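You operate a simulated robot arm through the tools that you are given. There is no shell and no other tool. Be economical: measure what you need, move in short steps, check, and stop when the job is done.

You run a simulated two-armed robot. Do the job below in one go: nothing can be reset, and whatever is moved stays where it is left.

JOB
Fetch the steel nut with a blue band from the top of the back bench and set it on the purple tray. Push the second drawer from the top of the right blue cabinet shut. Put two of the steel union with red bands from the ledge of the cart on the left middle shelf of the cart. Put the round blue plug on the ledge of the cart away on the top of the grey bench. Put the long steel plug with a black band on the top of the white cabinet away on the top of the wooden bench. Take the square yellow plug and put it in the blue box on the top of the wooden bench. Any order will do. Set down upright: round blue plug.

Only the result counts: the job must be done as asked and must still hold three seconds after the hand-in. Knocking over, shifting, dropping, spilling or breaking anything else fails it.

ROBOT AND FRAMES
Two 7-joint arms with two-finger parallel grippers on one trunk, on a base that drives. Base frame: it is fixed to the floor where the robot stands at the start and does not move with it; the origin is under the middle of the robot, x ahead of it, y to its left, z up; the surface under the hand at the start is at about z = 0.9. Readings come in m, rad, newtons and seconds.
The left shoulder is at the start at [0.08, 0.131, 0.947], the right one opposite. With the tool pointing down near the work surface each hand reaches from about 0.38 to 0.84 m from the robot's upright axis, wherever it stands, measured 20 degrees to its own side. Places, roughly: blue box (15x10x8 cm) [-2.2, 4.2, 0.9]; left middle shelf of the cart [-2.4, 1.2, 0.6]; long steel plug with a black band (3x4x11 cm) [-2.6, 1.8, 1]; purple tray (15x11x3 cm) [0.5, -0.4, 0.9]; round blue plug (4x4x6 cm) [-2.6, 0.8, 1]; second drawer of the right blue cabinet [0.2, 1.2, 0.7]; square yellow plug (3x3x6 cm) [-2.6, 4.3, 0.9]; steel nut with a blue band (2x3x2 cm) [0.7, 0, 0.9]; steel union with red bands (8x3x3 cm) [-2.6, 0.5, 1]; top of the grey bench [-6.7, 3.2, 0.8]; top of the wooden bench [-2.4, 4.9, 0.9]. Payload 1.57 kg a hand.
The TCP of each hand is the grasp point between the finger pads, 0.03 m short of the fingertips. In the tool frame z runs along the fingers and y along their closing line. Largest opening 0.11 m; finger width 0.024, thickness 0.012; the body of the gripper, 0.048 by 0.112 m, starts 0.078 m behind the TCP.
Orientation is that of the tool frame in the base frame, as [roll, pitch, yaw] about the fixed x, y, z axes, in that order (R = Rz(yaw) Ry(pitch) Rx(roll)). With the fingers straight down and closing along the base's y, the tool's x points along the base's -x, its y along +y and its z along -z.

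CONTROLS
- The arms move only by the tool jog_arm. It takes "left_rows", "right_rows" or both (then of equal length, played together; a hand with none holds still); each is a list of rows, each a list of 3 entries, a list of its own where there are three numbers: the shift along the base's x, y, z in units of 40 mm (1.0 is 40 mm), then the turn, a rotation vector about the base's x, y, z in units of 6 degrees (1.0 is 6 degrees), then the finger opening in m, from 0 to 0.11. In form: [[[x, y, z], [ax, ay, az], gripper], ...]. A call has 1 to 20 rows; each row shifts and turns the commanded pose from where the row before left it. A call with a number of a shift or a turn outside -1 to 1 is refused whole. Rows are played at 5 a second. More than 0.05 m and 0.15 rad between two rows, or a gripper value outside its range, and nothing of the call is played. Where a pose cannot be reached the arm comes as near as it can. A force on the tool above 40 N (or 10 N above the force at the start of the call, whichever is more), or a blocked arm, ends the call early, and 0.2 s more pass. The fingers move at their own pace (about 0.108 m/s each) and stop on an object; they squeeze with about 39 N. The grip force told is the motor's: it shows also when the fingers shut on nothing. Time passes only in rows, and 0.2 s behind the last, so rows that do not move let the fingers close. The reply holds the time, the measured pose of the TCP, the force on the tool along the base axes, the opening and the grip force, in the units named above and with some noise, with the torque about the TCP (base axes, N m) and any sound that the robot's microphone picked up.
- Cameras (640 x 400 px; columns grow to the right, rows downward): "scene" is now at [-0.0602, 0.0453, 1.4252]; the picture's right is [0.52, -0.85, 0.00], its down [-0.44, -0.27, -0.86] and it looks along [0.73, 0.45, -0.52] (base axes); focal length 214 px, centre (320, 200). "left" rides on the left gripper at [0.07, -0.016, -0.141] in its tool frame; the picture's right is [0.23, 0.97, 0.00], its down [-0.86, 0.20, -0.48] and it looks along [-0.47, 0.11, 0.88] (tool axes); focal length 222 px, centre (320, 200). "right" rides on the right gripper at [0.07, 0.016, -0.141] in its tool frame; the picture's right is [-0.23, 0.97, 0.00], its down [-0.86, -0.20, -0.48] and it looks along [-0.47, -0.11, 0.88] (tool axes); focal length 222 px, centre (320, 200). There is no depth. A picture from a camera that has moved, and an enlarged one, comes with that camera's place and axes in the base frame and with its lens.
- camera(camera): a new picture of that camera. The clock stands still meanwhile.
- roll_base(legs): drives the robot by 1 to 6 legs, each [ahead, left, turn to the left] in m, m and rad, along the robot's own axes; the way and the turn of a leg run together, so that a leg with both is an arc; at most 1.5 m and 3.142 rad a leg. The arms and the cameras ride along, it lands a little off, and it stops where it bumps. It gives what a move gives.
- head_to(pan, tilt): turns the head with the scene camera to pan (to the left, within 1.902 rad either way) and tilt (down, from -0.506 to 1.204), counted from straight ahead of the robot. It gives what a move gives.
- zoom(camera, box): a new picture of the part [left, top, right, bottom] of that camera's present view, enlarged. The clock stands still meanwhile.
- close_job(): hands the job in; it is judged then, once.

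Work in short steps. Places have to be worked out from the pictures, the camera data and where the tool is seen: move nearer, look again, correct. Check each grasp and each placing, and mend what went wrong. You have 196 turns and 172 pictures in all, those below and enlarged ones among them. Open the grippers and draw the arms clear of the work before you hand the job in, unless the task says otherwise; then end with one line.

The tools are called after "Emit:" as name(argument=value, ...) on one line, values as JSON. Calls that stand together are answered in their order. jog_arm: Moves the arms, as the interface text tells. Its arguments: {"type":"object","properties":{"left_rows":{"type":"array","items":{"type":"array"}},"right_rows":{"type":"array","items":{"type":"array"}}},"required":[]} The other tools are called the same way: roll_base (legs) drives the base; head_to (pan, tilt) turns the head that bears the scene camera; camera (camera) takes a picture; zoom (camera, box) takes an enlarged picture of a part of a camera's view; close_job () hands the job in.

At the start:

```text
time: 0.0
left_tcp_pos: [0.3176, 0.4011, 1.1309]
left_orientation: [3.141, 0.0, 3.141]
left_force: [-0.7, 0.3, -0.3]
left_torque: [-0.02, 0.01, 0.01]
left_opening: 0.1101
left_grip_force: 0.0
right_tcp_pos: [0.5028, 0.0975, 1.1951]
right_orientation: [3.141, 0.0, -3.14]
right_force: [0.0, -0.4, -0.3]
right_torque: [-0.01, -0.01, 0.03]
right_opening: 0.1098
right_grip_force: 0.0
robot x, y, heading: [0.002, -0.0004, 0.003]
head pan, tilt: [0.548, 0.543]
```

scene: 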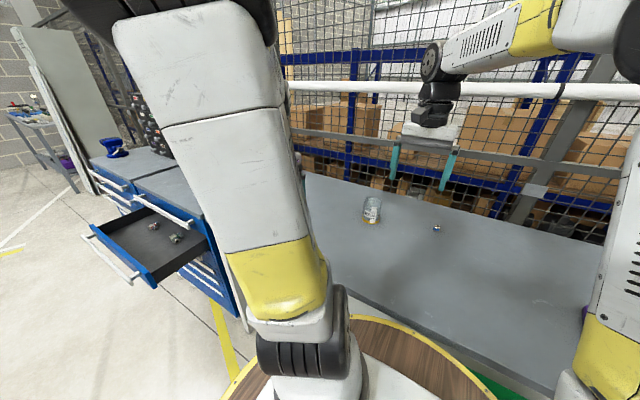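
right: 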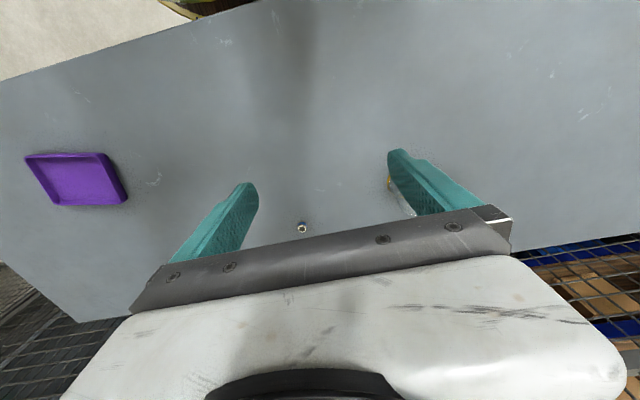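
left: 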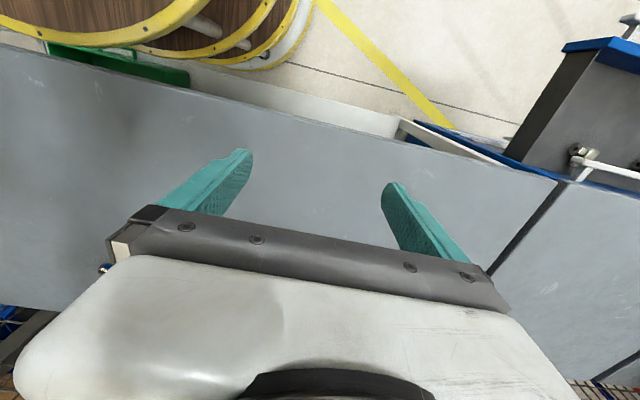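

The right camera puts the nut near [0.724, 0.002] and the tray near [0.494, -0.416]. I'll bring the right hand above the nut and look again.

Emit:
jog_arm(right_rows=[[[0.92, -0.4, -0.6], [0, 0, 0], 0.11], [[0.92, -0.4, -0.6], [0, 0, 0], 0.11], [[0.92, -0.4, -0.6], [0, 0, 0], 0.11], [[0.92, -0.4, -0.6], [0, 0, 0], 0.11], [[0.92, -0.4, -0.6], [0, 0, 0], 0.11], [[0.92, -0.4, -0.6], [0, 0, 0], 0.11], [[0, 0, 0], [0, 0, 0], 0.11]])

Emit:
camera(camera="right")

```text
time: 1.6
left_tcp_pos: [0.3174, 0.4012, 1.1303]
left_orientation: [3.141, 0.0, 3.141]
left_force: [0.1, -0.4, 0.2]
left_torque: [-0.01, -0.03, -0.01]
left_opening: 0.1099
left_grip_force: 0.2
right_tcp_pos: [0.7259, -0.0001, 1.0508]
right_orientation: [-3.14, 0.0, -3.141]
right_force: [-0.1, -0.1, -1.1]
right_torque: [0.04, 0.01, 0.02]
right_opening: 0.11
right_grip_force: 0.0
robot x, y, heading: [0.0012, -0.001, -0.001]
head pan, tilt: [0.548, 0.543]
```

```text
168 pictures are left
camera right: at [0.6567, 0.0152, 1.1921], right [0.23, 0.97, 0.0], down [0.86, -0.2, 0.48], along [0.47, -0.11, -0.88], focal length 222 px, centre (320, 200)
```

right: 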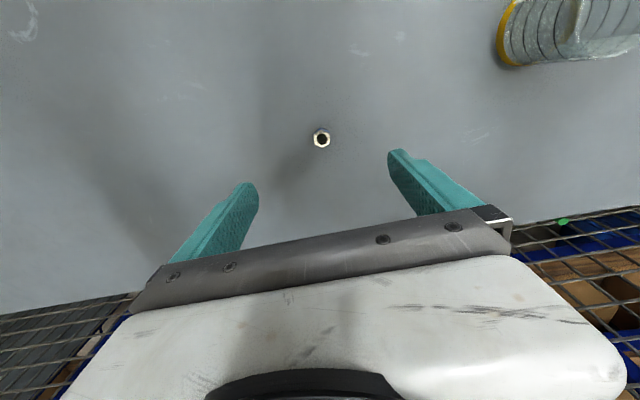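

The nut is now at about [0.721, 0.002]. I'll zoom in to see which way its flats face.

Emit:
zoom(camera="right", box=[290, 118, 354, 158])

```text
10.00 times, centred on (322, 138) of right
camera zoom: at [0.6567, 0.0152, 1.1921], right [0.23, 0.97, 0.0], down [0.86, -0.2, 0.48], along [0.47, -0.11, -0.88], focal length 2221 px, centre (300, 820)
```

zoom: 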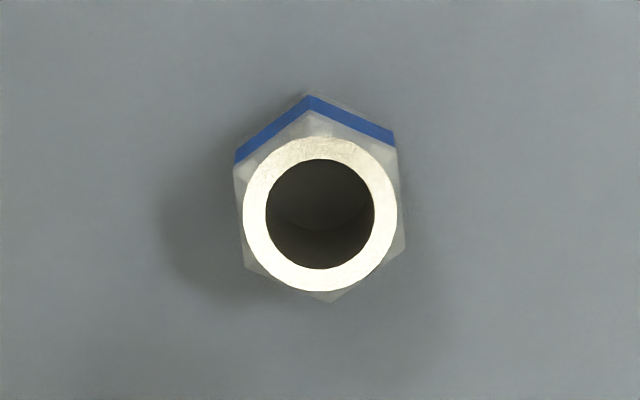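

The flats face the fingers, nearly along y. I'll descend with the tips just above the table and then close.

Emit:
jog_arm(right_rows=[[[-0.06, 0.02, -0.95], [0, 0, 0], 0.11], [[-0.06, 0.02, -0.95], [0, 0, 0], 0.07], [[0, 0, -0.95], [0, 0, 0], 0.05], [[0, 0, 0], [0, 0, 0], 0.05]])

Emit:
camera(camera="right")

```text
time: 2.6
left_tcp_pos: [0.3183, 0.4003, 1.1306]
left_orientation: [-3.141, 0.0, -3.142]
left_force: [-0.5, 0.5, -0.6]
left_torque: [0.01, 0.02, -0.03]
left_opening: 0.11
left_grip_force: 0.0
right_tcp_pos: [0.7205, 0.0004, 0.9379]
right_orientation: [3.141, 0.001, 3.141]
right_force: [0.4, 0.3, -0.6]
right_torque: [-0.01, 0.03, -0.04]
right_opening: 0.05
right_grip_force: 0.0
robot x, y, heading: [-0.0031, -0.0033, -0.002]
head pan, tilt: [0.548, 0.543]
```

```text
166 pictures are left
camera right: at [0.651, 0.0167, 1.0784], right [0.23, 0.97, 0.0], down [0.86, -0.2, 0.48], along [0.47, -0.11, -0.88], focal length 222 px, centre (320, 200)
```

right: 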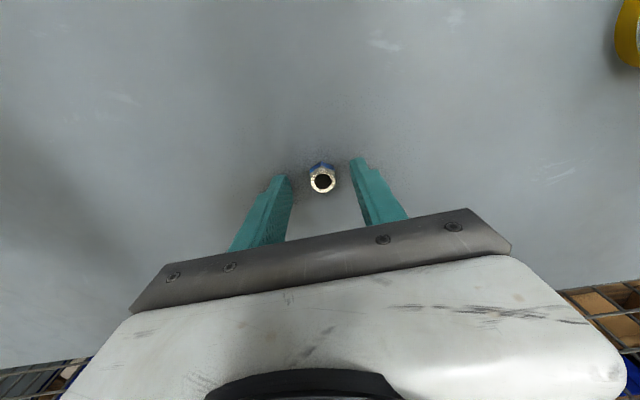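

The nut sits between the fingers. I'll go 5 mm lower and close.

Emit:
jog_arm(right_rows=[[[0.03, 0.03, -0.12], [0, 0, 0], 0.05], [[0, 0, 0], [0, 0, 0], 0.03], [[0, 0, 0], [0, 0, 0], 0.0], [[0, 0, 0], [0, 0, 0], 0.0], [[0, 0, 0], [0, 0, 0], 0.0]])

Emit:
jog_arm(right_rows=[[[0, 0, 0.5], [0, 0, 0], 0.0], [[0, 0, 1], [0, 0, 0], 0.0], [[0, 0, 0.5], [0, 0, 0], 0.0]])

Emit:
camera(camera="right")

```text
time: 3.8
left_tcp_pos: [0.3187, 0.4012, 1.1298]
left_orientation: [-3.141, -0.001, 3.141]
left_force: [0.0, -0.4, -0.2]
left_torque: [0.02, 0.03, -0.01]
left_opening: 0.11
left_grip_force: 0.0
right_tcp_pos: [0.72, 0.0029, 0.9337]
right_orientation: [-3.141, 0.001, 3.141]
right_force: [0.6, 0.0, 2.1]
right_torque: [-0.03, -0.02, 0.04]
right_opening: 0.0189
right_grip_force: 33.2
robot x, y, heading: [-0.0034, 0.0024, -0.003]
head pan, tilt: [0.548, 0.543]
```

```text
time: 4.6
left_tcp_pos: [0.3175, 0.4008, 1.1308]
left_orientation: [-3.141, 0.0, -3.141]
left_force: [0.1, 0.0, 0.7]
left_torque: [0.03, 0.03, 0.02]
left_opening: 0.1102
left_grip_force: 0.1
right_tcp_pos: [0.7202, 0.0064, 1.0144]
right_orientation: [3.141, 0.001, -3.142]
right_force: [0.4, -0.2, -0.6]
right_torque: [-0.05, 0.0, -0.01]
right_opening: 0.0
right_grip_force: 21.3
robot x, y, heading: [0.001, -0.0007, 0.006]
head pan, tilt: [0.548, 0.543]
```

```text
165 pictures are left
camera right: at [0.6512, 0.0208, 1.1543], right [0.23, 0.97, 0.0], down [0.86, -0.2, 0.48], along [0.47, -0.11, -0.88], focal length 222 px, centre (320, 200)
```

right: 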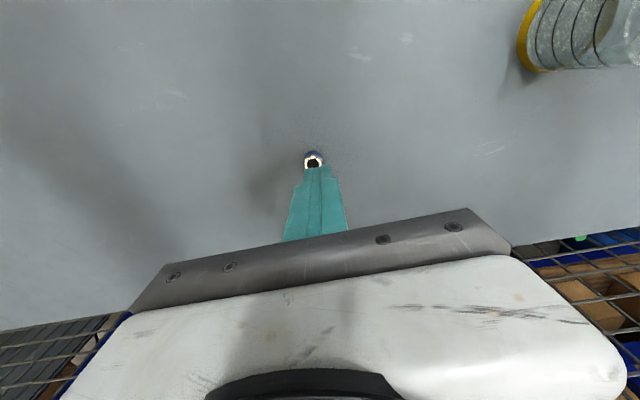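

The fingers slipped off and the nut still stands, at about [0.729, -0.004]. I'll open, re-centre and go lower this time.

Emit:
jog_arm(right_rows=[[[0.2, -0.25, 0], [0, 0, 0], 0.05], [[0, 0, -0.9], [0, 0, 0], 0.05], [[0, 0, -0.9], [0, 0, 0], 0.05], [[0, 0, 0], [0, 0, 0], 0.05]])

Emit:
zoom(camera="right", box=[200, 110, 440, 260])

```text
time: 5.6
left_tcp_pos: [0.3175, 0.4005, 1.1289]
left_orientation: [3.141, 0.001, 3.141]
left_force: [-0.4, -0.3, -0.4]
left_torque: [0.02, 0.0, 0.01]
left_opening: 0.11
left_grip_force: 0.0
right_tcp_pos: [0.7289, -0.0052, 0.9402]
right_orientation: [-3.141, 0.001, -3.141]
right_force: [-0.7, 0.0, 0.1]
right_torque: [0.01, 0.04, -0.02]
right_opening: 0.0503
right_grip_force: 0.0
robot x, y, heading: [-0.0016, 0.0011, 0.002]
head pan, tilt: [0.548, 0.543]
```

```text
2.67 times, centred on (320, 185) of right
camera zoom: at [0.6593, 0.0105, 1.0803], right [0.23, 0.97, 0.0], down [0.85, -0.2, 0.48], along [0.47, -0.11, -0.88], focal length 592 px, centre (320, 240)
```

zoom: 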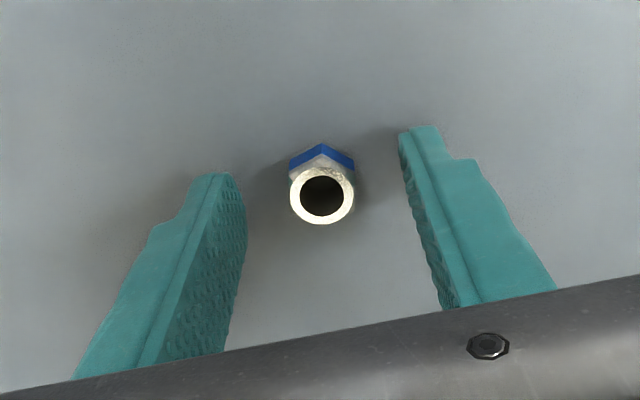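

The nut is centred between the fingers. I'll lower in small steps until I near the table, watching the force.

Emit:
jog_arm(right_rows=[[[0, 0, -0.15], [0, 0, 0], 0.05], [[0, 0, -0.12], [0, 0, 0], 0.05], [[0, 0, 0], [0, 0, 0], 0.05]])

```text
time: 6.4
left_tcp_pos: [0.3178, 0.4008, 1.1299]
left_orientation: [3.141, 0.0, 3.141]
left_force: [-0.6, -0.3, 1.4]
left_torque: [0.03, 0.0, -0.04]
left_opening: 0.1098
left_grip_force: 0.1
right_tcp_pos: [0.727, -0.0054, 0.9303]
right_orientation: [-3.141, 0.0, 3.142]
right_force: [-2.0, 0.5, 4.8]
right_torque: [-0.03, 0.08, 0.03]
right_opening: 0.05
right_grip_force: 0.0
robot x, y, heading: [-0.0005, -0.0012, -0.001]
head pan, tilt: [0.548, 0.543]
```

Light contact puts the table at about z = 0.900. I'll lift 1 mm and close.

Emit:
jog_arm(right_rows=[[[0.04, 0, 0.03], [0, 0, 0], 0.04], [[0, 0, 0], [0, 0, 0], 0.03], [[0, 0, 0], [0, 0, 0], 0.02], [[0, 0, 0], [0, 0, 0], 0.01], [[0, 0, 0], [0, 0, 0], 0.01], [[0, 0, 0], [0, 0, 0], 0.01]])

Emit:
zoom(camera="right", box=[200, 110, 440, 260])

```text
time: 7.8
left_tcp_pos: [0.3177, 0.4012, 1.1306]
left_orientation: [-3.141, 0.0, -3.141]
left_force: [-0.2, -0.4, 0.6]
left_torque: [0.0, -0.01, 0.02]
left_opening: 0.1099
left_grip_force: 0.0
right_tcp_pos: [0.7289, -0.0057, 0.9318]
right_orientation: [-3.141, 0.0, 3.141]
right_force: [0.1, 0.5, 0.0]
right_torque: [0.0, 0.01, -0.02]
right_opening: 0.0191
right_grip_force: 33.5
robot x, y, heading: [0.0018, -0.0012, 0.003]
head pan, tilt: [0.548, 0.543]
```

```text
2.67 times, centred on (320, 185) of right
camera zoom: at [0.6599, 0.0098, 1.0722], right [0.23, 0.97, 0.0], down [0.86, -0.2, 0.48], along [0.47, -0.11, -0.88], focal length 592 px, centre (320, 240)
```

zoom: 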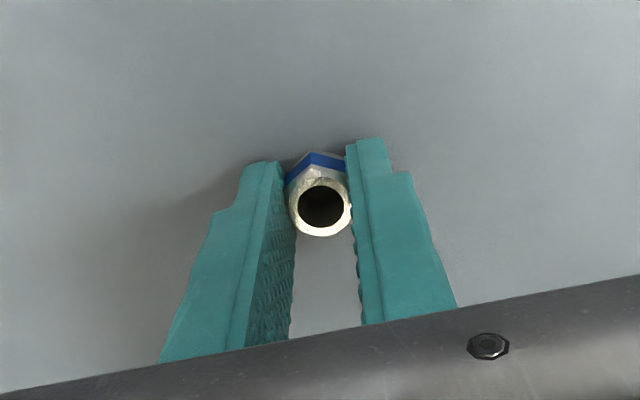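

It is gripped at 19 mm. I'll lift gently and look.

Emit:
jog_arm(right_rows=[[[0, 0, 0.1], [0, 0, 0], 0.0], [[0, 0, 0.2], [0, 0, 0], 0.0], [[0, 0, 0.4], [0, 0, 0], 0.0], [[0, 0, 0.5], [0, 0, 0], 0.0]])

Emit:
zoom(camera="right", box=[200, 110, 440, 260])

```text
time: 8.8
left_tcp_pos: [0.318, 0.3996, 1.1296]
left_orientation: [-3.14, 0.0, -3.141]
left_force: [0.5, 1.3, -0.5]
left_torque: [0.02, 0.06, -0.03]
left_opening: 0.1102
left_grip_force: 0.1
right_tcp_pos: [0.7269, -0.0067, 0.9778]
right_orientation: [3.141, 0.0, 3.141]
right_force: [-0.5, -1.2, -0.5]
right_torque: [0.03, 0.01, 0.01]
right_opening: 0.0191
right_grip_force: 32.9
robot x, y, heading: [0.0036, 0.0009, -0.0]
head pan, tilt: [0.548, 0.543]
```

```text
2.67 times, centred on (320, 185) of right
camera zoom: at [0.6584, 0.0088, 1.1184], right [0.23, 0.97, 0.0], down [0.85, -0.2, 0.48], along [0.47, -0.11, -0.88], focal length 592 px, centre (320, 240)
```

zoom: 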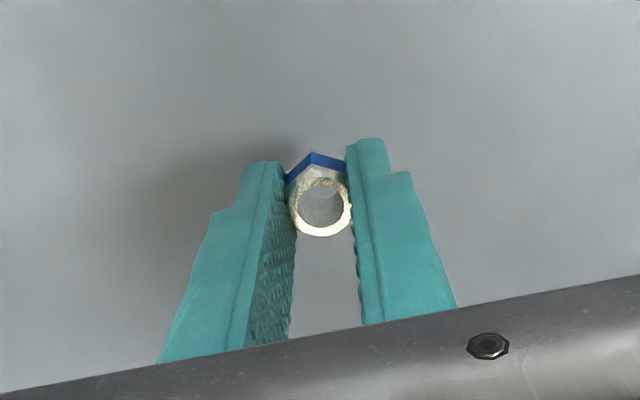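

The nut is held. I'll carry it over the purple tray and look.

Emit:
jog_arm(right_rows=[[[0, 0, 1], [0, 0, 0], 0.0], [[-0.48, -0.85, 0], [0, 0, 0], 0.0], [[-0.48, -0.85, 0], [0, 0, 0], 0.0], [[-0.48, -0.85, 0], [0, 0, 0], 0.0], [[-0.48, -0.85, 0], [0, 0, 0], 0.0], [[-0.48, -0.85, 0], [0, 0, 0], 0.0], [[-0.48, -0.85, 0], [0, 0, 0], 0.0], [[-0.48, -0.85, 0], [0, 0, 0], 0.0], [[-0.48, -0.85, 0], [0, 0, 0], 0.0], [[-0.48, -0.85, 0], [0, 0, 0], 0.0], [[-0.48, -0.85, 0], [0, 0, 0], 0.0], [[-0.48, -0.85, 0], [0, 0, 0], 0.0], [[-0.48, -0.85, 0], [0, 0, 0], 0.0], [[0, 0, 0], [0, 0, 0], 0.0]])

Emit:
camera(camera="right")

```text
time: 11.8
left_tcp_pos: [0.3189, 0.4015, 1.1304]
left_orientation: [-3.141, 0.0, -3.141]
left_force: [0.1, -0.4, 0.6]
left_torque: [0.02, -0.01, -0.02]
left_opening: 0.1098
left_grip_force: 0.2
right_tcp_pos: [0.4993, -0.4135, 1.0166]
right_orientation: [3.14, 0.0, 3.141]
right_force: [0.3, -0.2, -0.4]
right_torque: [-0.01, 0.03, -0.02]
right_opening: 0.0191
right_grip_force: 33.3
robot x, y, heading: [-0.0012, -0.0022, 0.004]
head pan, tilt: [0.548, 0.543]
```

```text
161 pictures are left
camera right: at [0.4308, -0.3986, 1.1585], right [0.23, 0.97, 0.0], down [0.86, -0.2, 0.48], along [0.47, -0.11, -0.88], focal length 222 px, centre (320, 200)
```

right: 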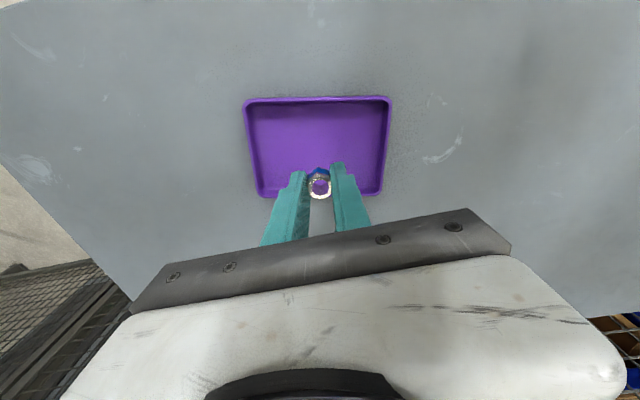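

The tray centre is at about [0.498, -0.418], right below. I'll lower in and feel for the floor.

Emit:
jog_arm(right_rows=[[[0, -0.1, -0.9], [0, 0, 0], 0.0], [[0, 0, -0.8], [0, 0, 0], 0.0], [[0, 0, -0.15], [0, 0, 0], 0.0], [[0, 0, -0.1], [0, 0, 0], 0.0]])

```text
time: 12.8
left_tcp_pos: [0.3185, 0.4005, 1.1296]
left_orientation: [3.14, -0.002, 3.141]
left_force: [-0.7, -0.3, 0.3]
left_torque: [0.0, 0.05, -0.01]
left_opening: 0.1102
left_grip_force: 0.1
right_tcp_pos: [0.4995, -0.419, 0.9404]
right_orientation: [3.141, -0.001, 3.141]
right_force: [-0.2, -0.3, -0.4]
right_torque: [0.01, 0.01, 0.02]
right_opening: 0.019
right_grip_force: 33.4
robot x, y, heading: [0.0008, 0.0014, 0.001]
head pan, tilt: [0.548, 0.543]
```

There is no contact yet, so I'll go a little further.

Emit:
jog_arm(right_rows=[[[0, 0, -0.06], [0, 0, 0], 0.0], [[0, 0, -0.06], [0, 0, 0], 0.0], [[0, 0, 0], [0, 0, 0], 0.0]])

```text
time: 13.6
left_tcp_pos: [0.3186, 0.4008, 1.1304]
left_orientation: [-3.14, 0.0, -3.141]
left_force: [-0.7, 0.6, 0.1]
left_torque: [0.02, 0.01, -0.01]
left_opening: 0.1101
left_grip_force: 0.1
right_tcp_pos: [0.499, -0.419, 0.9365]
right_orientation: [-3.141, 0.002, -3.141]
right_force: [-2.1, 1.7, 8.9]
right_torque: [0.11, -0.02, 0.03]
right_opening: 0.019
right_grip_force: 32.9
robot x, y, heading: [0.0005, -0.0002, 0.002]
head pan, tilt: [0.548, 0.543]
```

Contact at 8.9 N. I'll open to 5 cm and lift straight up.

Emit:
jog_arm(right_rows=[[[0, 0, 0.03], [0, 0, 0], 0.03], [[0, 0, 0], [0, 0, 0], 0.05], [[0, 0, 0.5], [0, 0, 0], 0.05], [[0, 0, 1], [0, 0, 0], 0.05], [[0, 0, 1], [0, 0, 0], 0.05], [[0, 0, 1], [0, 0, 0], 0.05]])

Emit:
camera(camera="right")

Emit:
camera(camera="scene")

```text
time: 15.0
left_tcp_pos: [0.3189, 0.4001, 1.1301]
left_orientation: [-3.14, -0.001, 3.141]
left_force: [0.5, -0.3, -0.5]
left_torque: [-0.05, 0.03, -0.01]
left_opening: 0.11
left_grip_force: 0.0
right_tcp_pos: [0.4993, -0.4197, 1.0775]
right_orientation: [3.141, 0.001, -3.141]
right_force: [0.3, 0.2, -0.1]
right_torque: [0.03, 0.02, 0.03]
right_opening: 0.0502
right_grip_force: 0.0
robot x, y, heading: [-0.0005, 0.002, -0.003]
head pan, tilt: [0.548, 0.543]
```

```text
160 pictures are left
camera right: at [0.4295, -0.4044, 1.2182], right [0.23, 0.97, 0.0], down [0.86, -0.2, 0.48], along [0.47, -0.11, -0.88], focal length 222 px, centre (320, 200)
```

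right: 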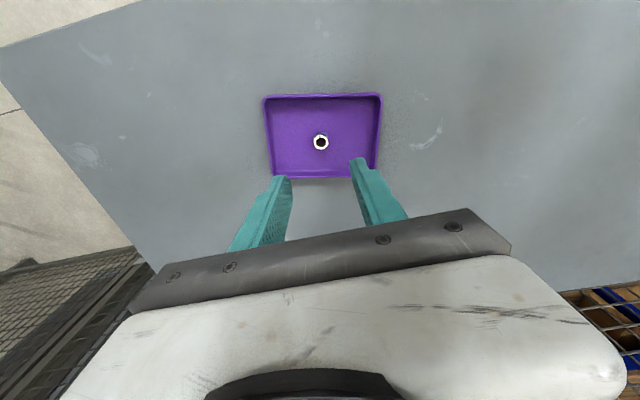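

```text
159 pictures are left
camera scene: at [-0.0601, 0.0451, 1.4252], right [0.52, -0.85, 0.0], down [-0.44, -0.27, -0.86], along [0.73, 0.45, -0.52], focal length 214 px, centre (320, 200)
```

scene: 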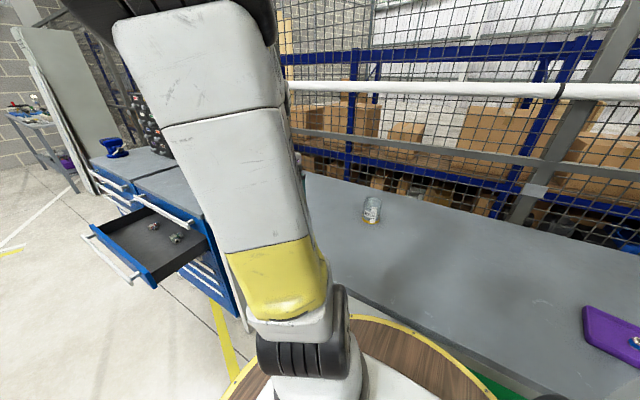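

The nut is in the tray. Next is the drawer, so I'll turn the head left to see the cabinet.

Emit:
head_to(pan=1.45, tilt=0.55)

Emit:
camera(camera="scene")

```text
time: 16.2
left_tcp_pos: [0.3176, 0.4007, 1.1298]
left_orientation: [-3.14, 0.0, -3.139]
left_force: [0.8, 0.8, 0.7]
left_torque: [-0.01, -0.01, 0.01]
left_opening: 0.1101
left_grip_force: 0.1
right_tcp_pos: [0.4995, -0.4199, 1.0759]
right_orientation: [-3.141, 0.001, 3.14]
right_force: [0.0, 0.1, 0.6]
right_torque: [0.03, 0.04, 0.0]
right_opening: 0.0499
right_grip_force: 0.1
robot x, y, heading: [-0.0001, 0.0007, -0.003]
head pan, tilt: [1.45, 0.55]
```

```text
158 pictures are left
camera scene: at [-0.1262, 0.0874, 1.4246], right [0.99, -0.12, 0.0], down [-0.06, -0.52, -0.85], along [0.1, 0.85, -0.52], focal length 214 px, centre (320, 200)
```

scene: 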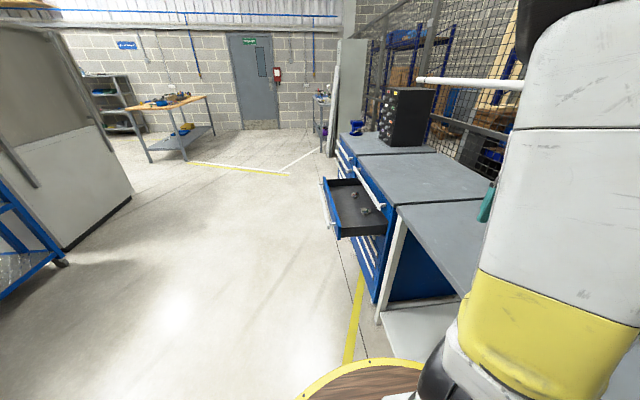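

I'll zoom in on the drawer for exact geometry.

Emit:
zoom(camera="scene", box=[300, 130, 460, 330])

```text
2.00 times, centred on (380, 230) of scene
camera zoom: at [-0.1262, 0.0874, 1.4246], right [0.99, -0.12, 0.0], down [-0.06, -0.52, -0.85], along [0.1, 0.85, -0.52], focal length 429 px, centre (200, 140)
```

zoom: 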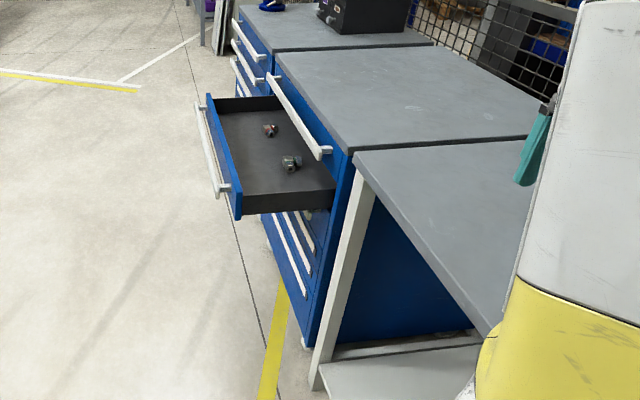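

The drawer front is at x≈0.055, y 0.89–1.42, z 0.69–0.80, with the cabinet face at x≈0.31. I'll back off the bench and shift left so that the left hand lines up with it.

Emit:
roll_base(legs=[[-0.65, 0, 0], [0, 0.95, 0]])

Emit:
head_to(pan=0.3, tilt=0.7)

Emit:
camera(camera="scene")

```text
time: 24.3
left_tcp_pos: [-0.3181, 1.3341, 1.1308]
left_orientation: [3.141, 0.001, 3.132]
left_force: [0.2, 0.0, -0.1]
left_torque: [-0.01, 0.02, 0.04]
left_opening: 0.11
left_grip_force: 0.1
right_tcp_pos: [-0.1443, 0.5123, 1.0769]
right_orientation: [-3.141, 0.0, 3.134]
right_force: [0.4, 0.8, 0.3]
right_torque: [0.02, 0.04, 0.03]
right_opening: 0.0502
right_grip_force: 0.1
robot x, y, heading: [-0.6363, 0.9349, -0.014]
head pan, tilt: [1.45, 0.55]
```

```text
time: 25.7
left_tcp_pos: [-0.318, 1.3339, 1.1304]
left_orientation: [3.141, 0.0, 3.134]
left_force: [0.2, 0.7, -1.0]
left_torque: [0.01, 0.02, -0.02]
left_opening: 0.11
left_grip_force: 0.1
right_tcp_pos: [-0.1439, 0.5126, 1.0776]
right_orientation: [3.141, 0.001, 3.134]
right_force: [-0.2, -0.9, -0.4]
right_torque: [-0.01, -0.04, 0.02]
right_opening: 0.0503
right_grip_force: 0.1
robot x, y, heading: [-0.6382, 0.935, -0.01]
head pan, tilt: [0.3, 0.7]
```

```text
156 pictures are left
camera scene: at [-0.6944, 0.9601, 1.4114], right [0.29, -0.96, 0.0], down [-0.62, -0.19, -0.76], along [0.73, 0.22, -0.64], focal length 214 px, centre (320, 200)
```

scene: 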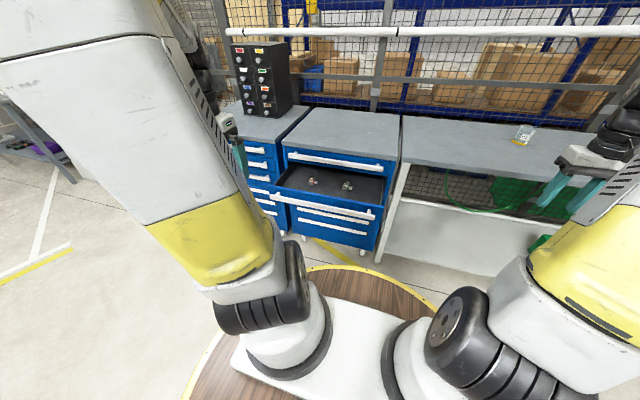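

The handle bar's midpoint is near [0.01, 1.16, 0.775]. I'll zoom in to see how much of the panel lies below it.

Emit:
zoom(camera="scene", box=[250, 130, 410, 260])

```text
3.08 times, centred on (330, 195) of scene
camera zoom: at [-0.6944, 0.9601, 1.4114], right [0.29, -0.96, 0.0], down [-0.62, -0.19, -0.76], along [0.73, 0.22, -0.64], focal length 660 px, centre (289, 215)
```

zoom: 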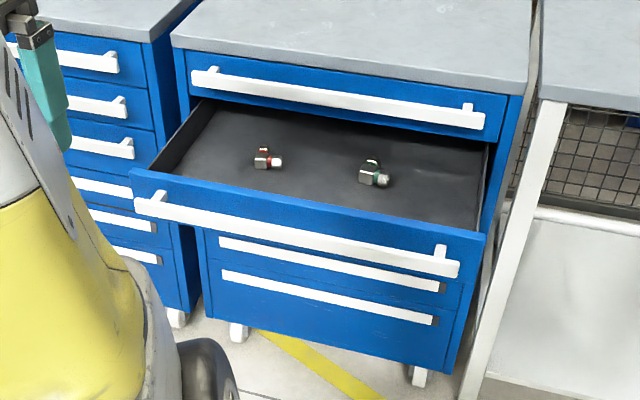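

I'll bring the left hand in front of the handle, closed and tilted forward by 78°, with the tips about 6 cm short of the bar.

Emit:
jog_arm(left_rows=[[[0.46, -0.335, -0.7], [0, -1, 0], 0.0], [[0.46, -0.335, -0.7], [0, -1, 0], 0.0], [[0.46, -0.335, -0.7], [0, -1, 0], 0.0], [[0.46, -0.335, -0.7], [0, -1, 0], 0.0], [[0.46, -0.335, -0.7], [0, -1, 0], 0.0], [[0.46, -0.335, -0.7], [0, -1, 0], 0.0], [[0.46, -0.335, -0.7], [0, -1, 0], 0.0], [[0.46, -0.335, -0.7], [0, -1, 0], 0.0], [[0.46, -0.335, -0.7], [0, -1, 0], 0.0], [[0.46, -0.335, -0.7], [0, -1, 0], 0.0], [[0.46, -0.335, -0.7], [0, -1, 0], 0.0], [[0.46, -0.335, -0.7], [0, -1, 0], 0.0], [[0.46, -0.335, -0.7], [0, -1, 0], 0.0], [[0, 0, 0], [0, 0, 0], 0.0]])

Emit:
camera(camera="scene")

Emit:
camera(camera="left")

```text
time: 28.7
left_tcp_pos: [-0.0482, 1.2091, 0.7791]
left_orientation: [-3.125, 1.36, 3.14]
left_force: [0.2, 0.3, -0.1]
left_torque: [-0.02, 0.03, 0.02]
left_opening: 0.0002
left_grip_force: 21.5
left hand out of reach, approached as far as the arm can: row 6, 7, 8, 12, 13
right_tcp_pos: [-0.1434, 0.5124, 1.0765]
right_orientation: [-3.14, 0.0, 3.133]
right_force: [0.6, 0.5, 0.3]
right_torque: [0.0, 0.03, 0.0]
right_opening: 0.0499
right_grip_force: 0.1
robot x, y, heading: [-0.639, 0.9341, -0.01]
head pan, tilt: [0.3, 0.7]
```

```text
154 pictures are left
camera scene: at [-0.6943, 0.9599, 1.4114], right [0.29, -0.96, 0.0], down [-0.62, -0.19, -0.76], along [0.73, 0.22, -0.64], focal length 214 px, centre (320, 200)
```

scene: 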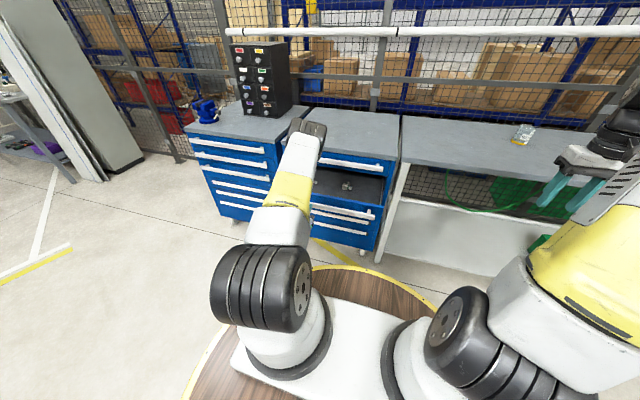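

```text
153 pictures are left
camera left: at [-0.2015, 1.1978, 0.7408], right [-0.03, 0.97, -0.23], down [-0.28, 0.21, 0.94], along [0.96, 0.09, 0.27], focal length 222 px, centre (320, 200)
```

left: 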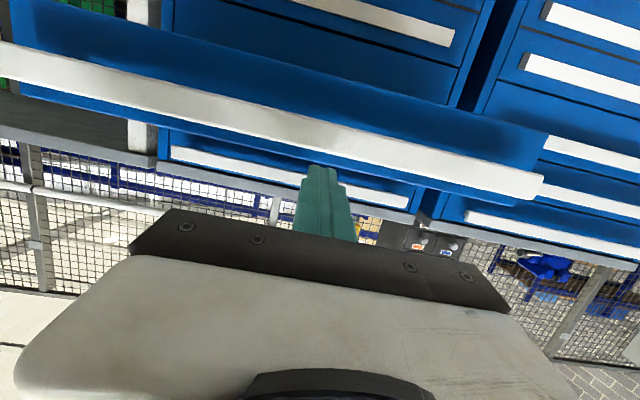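

The tips are just short of the bar, about 3 cm above its middle (bar z≈0.742). I'll lower the hand and see how the arm follows.

Emit:
jog_arm(left_rows=[[[0, 0, -0.35], [0, 0, 0], 0.0], [[0, 0, -0.35], [0, 0, 0], 0.0], [[0, 0, 0], [0, 0, 0], 0.0]])

Emit:
camera(camera="left")

```text
time: 29.5
left_tcp_pos: [-0.0511, 1.2243, 0.753]
left_orientation: [3.13, 1.359, 3.123]
left_force: [-0.7, 0.4, 0.1]
left_torque: [0.01, -0.05, 0.04]
left_opening: 0.0
left_grip_force: 21.0
left hand out of reach, approached as far as the arm can: row 1, 2
right_tcp_pos: [-0.1438, 0.5128, 1.0764]
right_orientation: [-3.141, -0.001, 3.134]
right_force: [0.0, -0.7, -0.6]
right_torque: [-0.02, 0.0, 0.0]
right_opening: 0.0502
right_grip_force: 0.1
robot x, y, heading: [-0.6427, 0.9364, -0.007]
head pan, tilt: [0.3, 0.7]
```

```text
152 pictures are left
camera left: at [-0.2034, 1.2107, 0.7146], right [-0.04, 0.97, -0.22], down [-0.29, 0.2, 0.94], along [0.96, 0.1, 0.27], focal length 222 px, centre (320, 200)
```

left: 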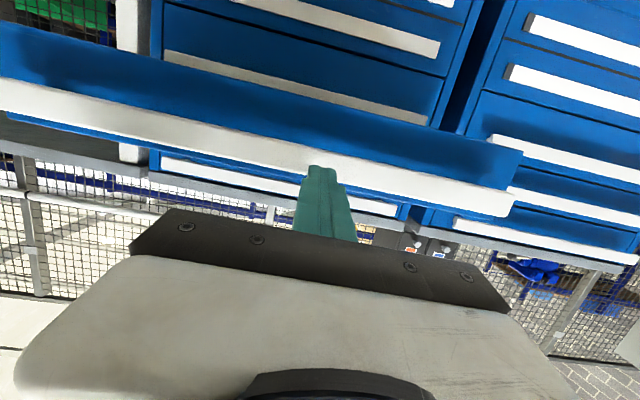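

The tip is nearly level with the bar. I'll lower it 8 mm more, and as I push forward the arm should come back inside its reach.

Emit:
jog_arm(left_rows=[[[0.4, 0.3, -0.1], [0, 0, 0], 0.0], [[0.3, 0.3, -0.1], [0, 0, 0], 0.0], [[0.2, 0.3, 0], [0, 0, 0], 0.0], [[0, 0, 0], [0, 0, 0], 0.0]])

Emit:
camera(camera="left")

```text
time: 30.5
left_tcp_pos: [-0.0149, 1.2623, 0.747]
left_orientation: [3.103, 1.361, 3.101]
left_force: [0.2, 0.3, -0.1]
left_torque: [-0.01, 0.04, 0.0]
left_opening: 0.0
left_grip_force: 21.4
right_tcp_pos: [-0.1431, 0.5122, 1.0767]
right_orientation: [3.141, -0.001, 3.133]
right_force: [-0.4, 0.9, 0.3]
right_torque: [-0.01, -0.02, 0.01]
right_opening: 0.0505
right_grip_force: 0.0
robot x, y, heading: [-0.6382, 0.9371, -0.009]
head pan, tilt: [0.3, 0.7]
```

```text
151 pictures are left
camera left: at [-0.1674, 1.2469, 0.7068], right [-0.05, 0.98, -0.21], down [-0.29, 0.19, 0.94], along [0.96, 0.11, 0.27], focal length 222 px, centre (320, 200)
```

left: 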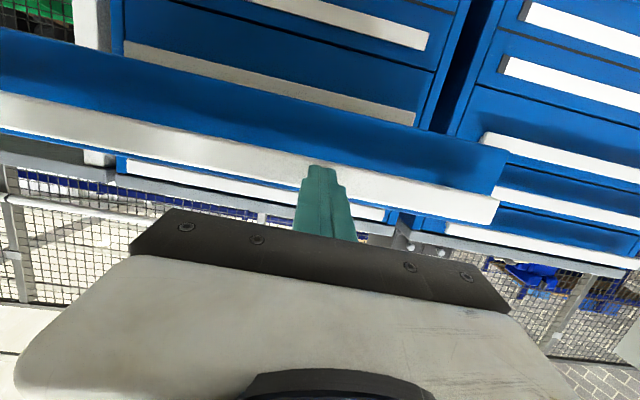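

The tip is now on the bar. I'll push forward in 15 mm steps.

Emit:
jog_arm(left_rows=[[[0.3, -0.3, 0], [0, 0, 0], 0.0], [[0.3, 0, 0], [0, 0, 0], 0.0], [[0.35, 0, 0], [0, 0, 0], 0.0], [[0.35, 0, 0], [0, 0, 0], 0.0]])

Emit:
camera(camera="left")

```text
time: 31.5
left_tcp_pos: [0.0365, 1.2496, 0.7475]
left_orientation: [3.1, 1.362, 3.101]
left_force: [0.2, -0.1, -0.3]
left_torque: [0.0, -0.01, -0.01]
left_opening: 0.0
left_grip_force: 21.3
right_tcp_pos: [-0.1436, 0.5129, 1.0768]
right_orientation: [3.142, 0.002, 3.133]
right_force: [-1.0, 0.2, 0.1]
right_torque: [-0.01, -0.01, 0.0]
right_opening: 0.0501
right_grip_force: 0.1
robot x, y, heading: [-0.6386, 0.9381, -0.006]
head pan, tilt: [0.3, 0.7]
```

```text
150 pictures are left
camera left: at [-0.1156, 1.235, 0.7084], right [-0.05, 0.98, -0.21], down [-0.29, 0.19, 0.94], along [0.96, 0.1, 0.27], focal length 222 px, centre (320, 200)
```

left: 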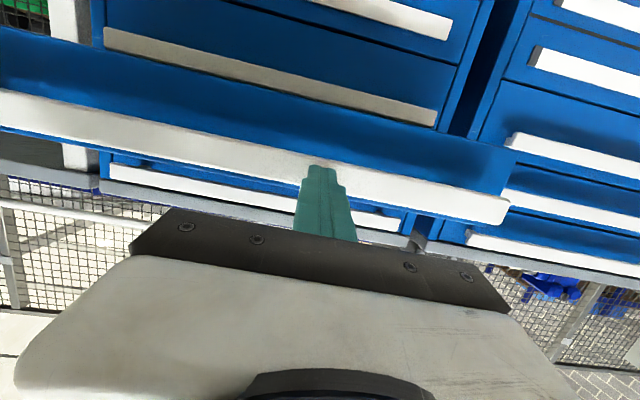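

The bar stays at the tip while the background grows, so the drawer is moving. I'll keep pushing.

Emit:
jog_arm(left_rows=[[[0.4, 0, 0], [0, 0, 0], 0.0], [[0.4, 0, 0], [0, 0, 0], 0.0], [[0.4, 0, 0], [0, 0, 0], 0.0], [[0.4, 0, 0], [0, 0, 0], 0.0], [[0.4, 0, 0], [0, 0, 0], 0.0], [[0.4, 0, 0], [0, 0, 0], 0.0], [[0.4, 0, 0], [0, 0, 0], 0.0], [[0.4, 0, 0], [0, 0, 0], 0.0], [[0.4, 0, 0], [0, 0, 0], 0.0]])

Emit:
camera(camera="left")

```text
time: 33.5
left_tcp_pos: [0.1829, 1.2481, 0.746]
left_orientation: [3.106, 1.361, 3.108]
left_force: [-0.2, 1.0, -0.4]
left_torque: [-0.01, 0.01, -0.02]
left_opening: 0.0
left_grip_force: 21.6
right_tcp_pos: [-0.144, 0.5123, 1.0762]
right_orientation: [-3.141, 0.001, 3.133]
right_force: [-0.1, 0.6, 0.3]
right_torque: [0.02, 0.0, -0.01]
right_opening: 0.0499
right_grip_force: 0.1
robot x, y, heading: [-0.6409, 0.9347, -0.005]
head pan, tilt: [0.3, 0.7]
```

```text
149 pictures are left
camera left: at [0.0297, 1.2338, 0.7071], right [-0.05, 0.98, -0.22], down [-0.29, 0.19, 0.94], along [0.96, 0.1, 0.27], focal length 222 px, centre (320, 200)
```

left: 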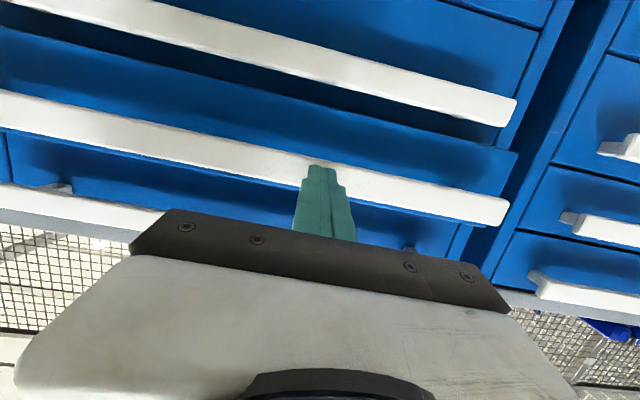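

The drawer is nearly in. I'll continue with smaller steps until the force rises.

Emit:
jog_arm(left_rows=[[[0.3, 0, 0], [0, 0, 0], 0.0], [[0.3, 0, 0], [0, 0, 0], 0.0], [[0.3, 0, 0], [0, 0, 0], 0.0], [[0.2, 0, 0], [0, 0, 0], 0.0], [[0.2, 0, 0], [0, 0, 0], 0.0], [[0.2, 0, 0], [0, 0, 0], 0.0]])

Emit:
camera(camera="left")

```text
time: 34.8
left_tcp_pos: [0.2336, 1.2494, 0.7425]
left_orientation: [3.101, 1.359, 3.1]
left_force: [-19.1, -3.4, 7.3]
left_torque: [0.08, -0.37, -0.08]
left_opening: 0.0002
left_grip_force: 21.4
right_tcp_pos: [-0.1444, 0.5138, 1.0774]
right_orientation: [3.14, -0.001, 3.134]
right_force: [-0.3, -0.3, 0.7]
right_torque: [-0.02, -0.02, 0.02]
right_opening: 0.0499
right_grip_force: 0.0
robot x, y, heading: [-0.6424, 0.9357, -0.013]
head pan, tilt: [0.3, 0.7]
stopped in row 6 (left hand): the force on the tool passed its limit at 58 N (the readings are from after the stop); the commanded pose is now the measured one
```

```text
148 pictures are left
camera left: at [0.0801, 1.2345, 0.7045], right [-0.05, 0.98, -0.21], down [-0.29, 0.19, 0.94], along [0.96, 0.1, 0.27], focal length 222 px, centre (320, 200)
```

left: 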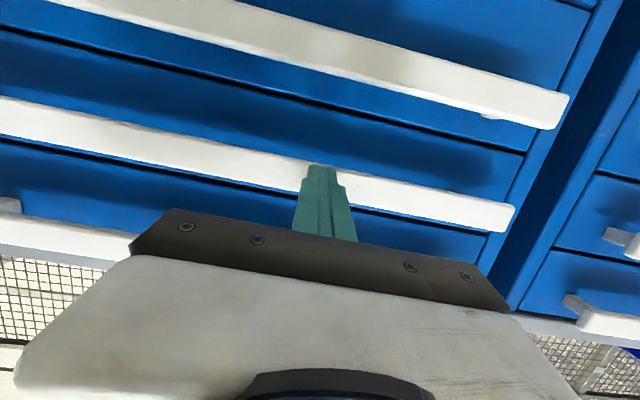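

The drawer hit its stop, flush with its neighbours. I'll back off and fold the left hand back up to point down.

Emit:
jog_arm(left_rows=[[[-0.5, 0, 0], [0, 0, 0], 0.0], [[-1, 0, 0], [0, 0, 0], 0.0], [[-1, 0, 0], [0, 0, 0], 0.0], [[-1, 0, 0], [0, 0, 0], 0.0], [[-0.5, 0.1, 0.7], [0, 1, 0], 0.0], [[-0.5, 0.1, 0.7], [0, 1, 0], 0.0], [[-0.5, 0.1, 0.7], [0, 1, 0], 0.0], [[-0.5, 0.1, 0.7], [0, 1, 0], 0.0], [[-0.5, 0.1, 0.7], [0, 1, 0], 0.0], [[-0.5, 0.1, 0.7], [0, 1, 0], 0.0], [[-0.5, 0.1, 0.7], [0, 1, 0], 0.0], [[-0.5, 0.1, 0.7], [0, 1, 0], 0.0], [[-0.5, 0.1, 0.7], [0, 1, 0], 0.0], [[-0.5, 0.1, 0.7], [0, 1, 0], 0.0], [[-0.5, 0.1, 0.7], [0, 1, 0], 0.0], [[-0.5, 0.1, 0.7], [0, 1, 0], 0.0], [[-0.2, 0.1, 0.7], [0, 1, 0], 0.0]])

Emit:
camera(camera="scene")

```text
time: 38.4
left_tcp_pos: [-0.1544, 1.3005, 1.1076]
left_orientation: [3.139, -0.005, 3.136]
left_force: [0.0, -1.2, -0.2]
left_torque: [0.01, -0.04, 0.01]
left_opening: 0.0
left_grip_force: 21.0
right_tcp_pos: [-0.1438, 0.5131, 1.0768]
right_orientation: [3.139, 0.001, 3.135]
right_force: [0.4, 0.5, 0.1]
right_torque: [0.02, 0.01, -0.01]
right_opening: 0.0502
right_grip_force: 0.0
robot x, y, heading: [-0.6391, 0.9326, -0.008]
head pan, tilt: [0.3, 0.7]
```

```text
147 pictures are left
camera scene: at [-0.6946, 0.9599, 1.4114], right [0.29, -0.96, 0.0], down [-0.62, -0.19, -0.76], along [0.73, 0.22, -0.64], focal length 214 px, centre (320, 200)
```

scene: 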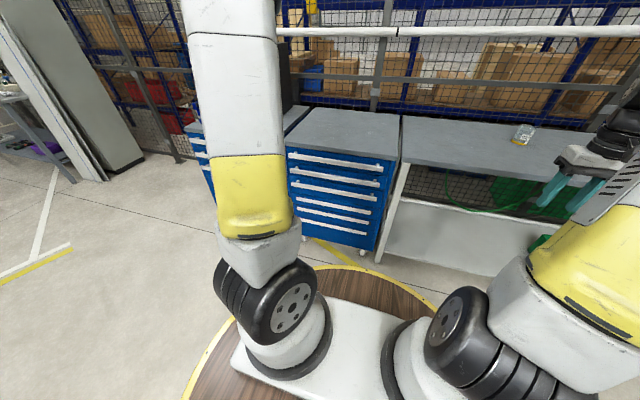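

The drawer is shut. I'll turn round toward the cart and the white cabinet and look.

Emit:
roll_base(legs=[[0, 0, 3.14]])

Emit:
head_to(pan=0.0, tilt=0.3)

Emit:
camera(camera="scene")

```text
time: 46.3
left_tcp_pos: [-1.0958, 0.5384, 1.1076]
left_orientation: [-3.141, -0.005, 0.061]
left_force: [0.2, -0.5, 0.0]
left_torque: [0.02, -0.02, 0.02]
left_opening: 0.0001
left_grip_force: 21.1
right_tcp_pos: [-1.1635, 1.3241, 1.077]
right_orientation: [3.141, -0.001, 0.062]
right_force: [-0.9, 0.1, 0.4]
right_torque: [0.03, 0.0, 0.04]
right_opening: 0.05
right_grip_force: 0.1
robot x, y, heading: [-0.6382, 0.9366, -3.079]
head pan, tilt: [0.3, 0.7]
```

```text
time: 47.2
left_tcp_pos: [-1.0968, 0.5375, 1.1073]
left_orientation: [-3.14, -0.003, 0.063]
left_force: [-0.3, 0.5, 0.0]
left_torque: [0.01, 0.03, 0.02]
left_opening: 0.0002
left_grip_force: 21.4
right_tcp_pos: [-1.1629, 1.3231, 1.0776]
right_orientation: [-3.141, 0.0, 0.061]
right_force: [1.3, 0.1, 0.3]
right_torque: [-0.05, 0.02, 0.02]
right_opening: 0.0504
right_grip_force: 0.1
robot x, y, heading: [-0.6421, 0.9378, -3.08]
head pan, tilt: [0.0, 0.3]
```

```text
146 pictures are left
camera scene: at [-0.5899, 0.9373, 1.4474], right [-0.06, 1.0, 0.0], down [0.3, 0.02, -0.95], along [-0.95, -0.06, -0.3], focal length 214 px, centre (320, 200)
```

scene: 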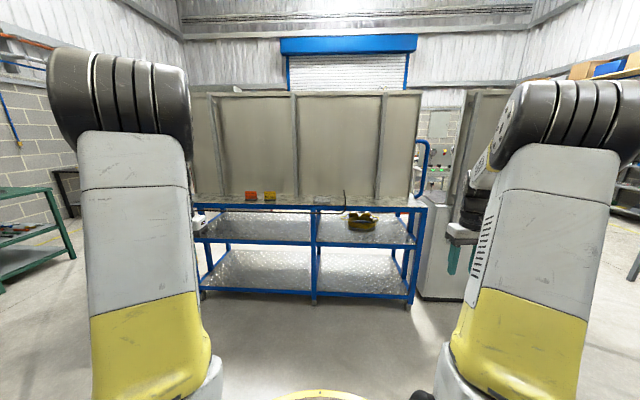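

I'll zoom in on the cart.

Emit:
zoom(camera="scene", box=[180, 170, 500, 310])

```text
2.00 times, centred on (340, 240) of scene
camera zoom: at [-0.5899, 0.9373, 1.4474], right [-0.06, 1.0, 0.0], down [0.3, 0.02, -0.95], along [-0.95, -0.06, -0.3], focal length 429 px, centre (280, 120)
```

zoom: 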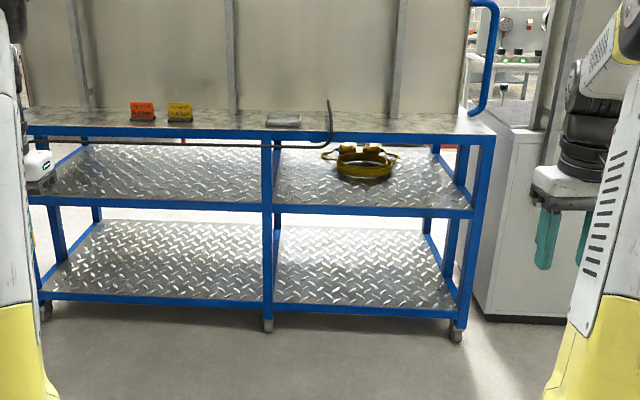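

The left middle shelf (y≈1.2) is the right half in this view. Neither the unions nor the plug are visible from here, so I'll drive nearer and look again.

Emit:
roll_base(legs=[[0, 0, -0.062], [0.5, 0, 0]])

Emit:
head_to(pan=0.0, tilt=0.4)

Emit:
camera(camera="scene")

```text
time: 50.4
left_tcp_pos: [-1.5971, 0.5665, 1.1065]
left_orientation: [-3.141, -0.004, 0.0]
left_force: [0.6, -0.4, 0.0]
left_torque: [-0.02, -0.01, -0.01]
left_opening: 0.0
left_grip_force: 20.7
right_tcp_pos: [-1.6142, 1.3552, 1.0764]
right_orientation: [3.141, 0.001, 0.001]
right_force: [0.2, -0.6, -0.7]
right_torque: [-0.02, 0.02, 0.01]
right_opening: 0.0505
right_grip_force: 0.0
robot x, y, heading: [-1.1149, 0.936, -3.143]
head pan, tilt: [0.0, 0.3]
```

```text
time: 51.1
left_tcp_pos: [-1.5969, 0.5676, 1.1081]
left_orientation: [3.141, -0.003, 0.0]
left_force: [-0.3, -0.8, 0.3]
left_torque: [-0.02, 0.01, -0.01]
left_opening: 0.0001
left_grip_force: 20.9
right_tcp_pos: [-1.6132, 1.3551, 1.0767]
right_orientation: [-3.141, 0.0, 0.001]
right_force: [0.2, 0.0, -0.5]
right_torque: [-0.02, 0.03, -0.01]
right_opening: 0.0502
right_grip_force: 0.1
robot x, y, heading: [-1.1149, 0.9339, -3.141]
head pan, tilt: [0.0, 0.4]
```

```text
144 pictures are left
camera scene: at [-1.0651, 0.9337, 1.4383], right [0.0, 1.0, 0.0], down [0.39, 0.0, -0.92], along [-0.92, 0.0, -0.39], focal length 214 px, centre (320, 200)
```

scene: 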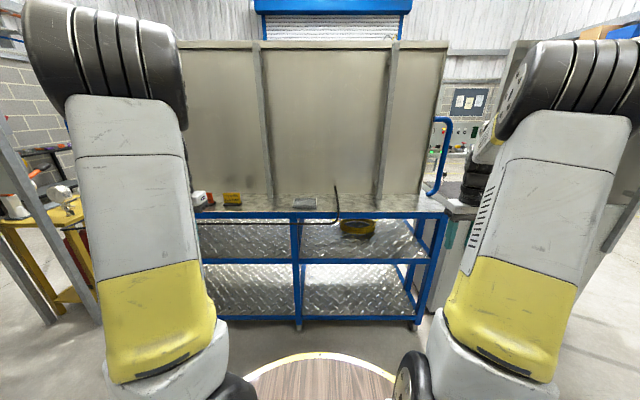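

I'll zoom in on the cart top to triangulate heights.

Emit:
zoom(camera="scene", box=[180, 150, 460, 330])

```text
2.22 times, centred on (320, 240) of scene
camera zoom: at [-1.0651, 0.9337, 1.4383], right [0.0, 1.0, 0.0], down [0.39, 0.0, -0.92], along [-0.92, 0.0, -0.39], focal length 477 px, centre (320, 111)
```

zoom: 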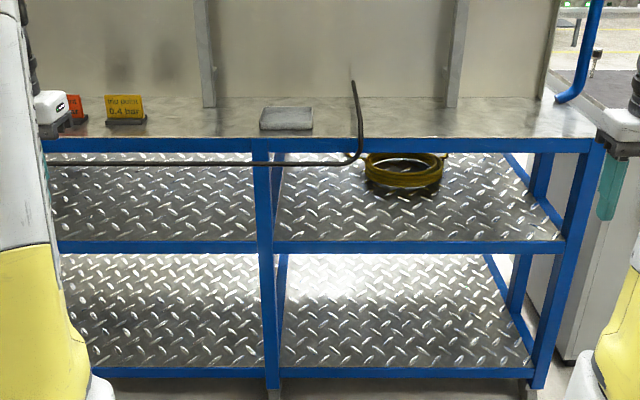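

The cart's ledge is at z≈0.95, and a panel at x≈-2.33 hides the objects on the far side (x≈-2.6). I'll look left and right for a way round.

Emit:
head_to(pan=0.9, tilt=0.35)

Emit:
camera(camera="scene")

Emit:
head_to(pan=-0.9, tilt=0.35)

Emit:
camera(camera="scene")

```text
time: 52.3
left_tcp_pos: [-1.5982, 0.5672, 1.1081]
left_orientation: [3.141, -0.004, 0.0]
left_force: [-0.3, 0.0, -0.2]
left_torque: [0.0, -0.01, -0.02]
left_opening: 0.0001
left_grip_force: 21.3
right_tcp_pos: [-1.6134, 1.3549, 1.0772]
right_orientation: [3.141, 0.001, -0.001]
right_force: [-0.8, -0.7, -0.7]
right_torque: [-0.02, 0.0, 0.02]
right_opening: 0.0501
right_grip_force: 0.0
robot x, y, heading: [-1.1126, 0.9376, -3.14]
head pan, tilt: [0.901, 0.351]
```

```text
142 pictures are left
camera scene: at [-1.0304, 0.8608, 1.4428], right [-0.78, 0.62, 0.0], down [0.21, 0.27, -0.94], along [-0.58, -0.74, -0.34], focal length 214 px, centre (320, 200)
```

scene: 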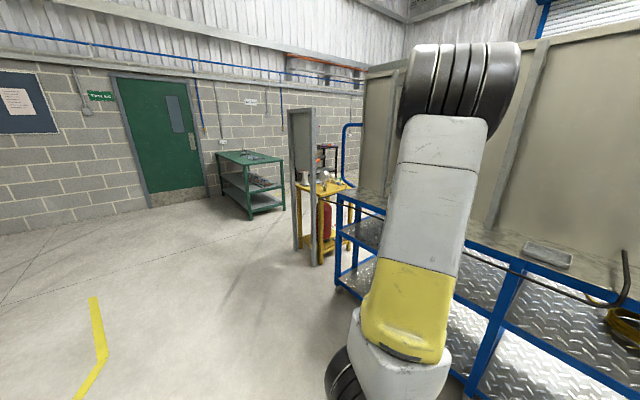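

```text
time: 54.1
left_tcp_pos: [-1.598, 0.5675, 1.108]
left_orientation: [3.14, -0.003, 0.001]
left_force: [0.3, -0.8, -0.1]
left_torque: [-0.01, 0.02, -0.01]
left_opening: 0.0
left_grip_force: 21.8
right_tcp_pos: [-1.6136, 1.3553, 1.077]
right_orientation: [-3.141, 0.001, 0.0]
right_force: [-0.1, -0.1, -0.1]
right_torque: [0.0, 0.01, -0.03]
right_opening: 0.0498
right_grip_force: 0.0
robot x, y, heading: [-1.119, 0.9396, -3.141]
head pan, tilt: [-0.901, 0.351]
```

```text
141 pictures are left
camera scene: at [-1.0304, 1.0067, 1.4428], right [0.78, 0.62, 0.0], down [0.21, -0.27, -0.94], along [-0.58, 0.74, -0.34], focal length 214 px, centre (320, 200)
```

scene: 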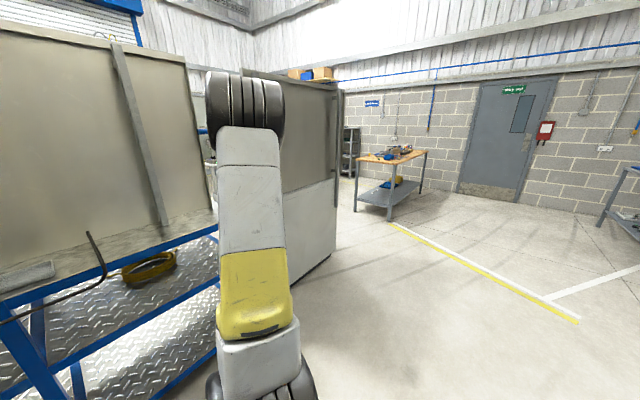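

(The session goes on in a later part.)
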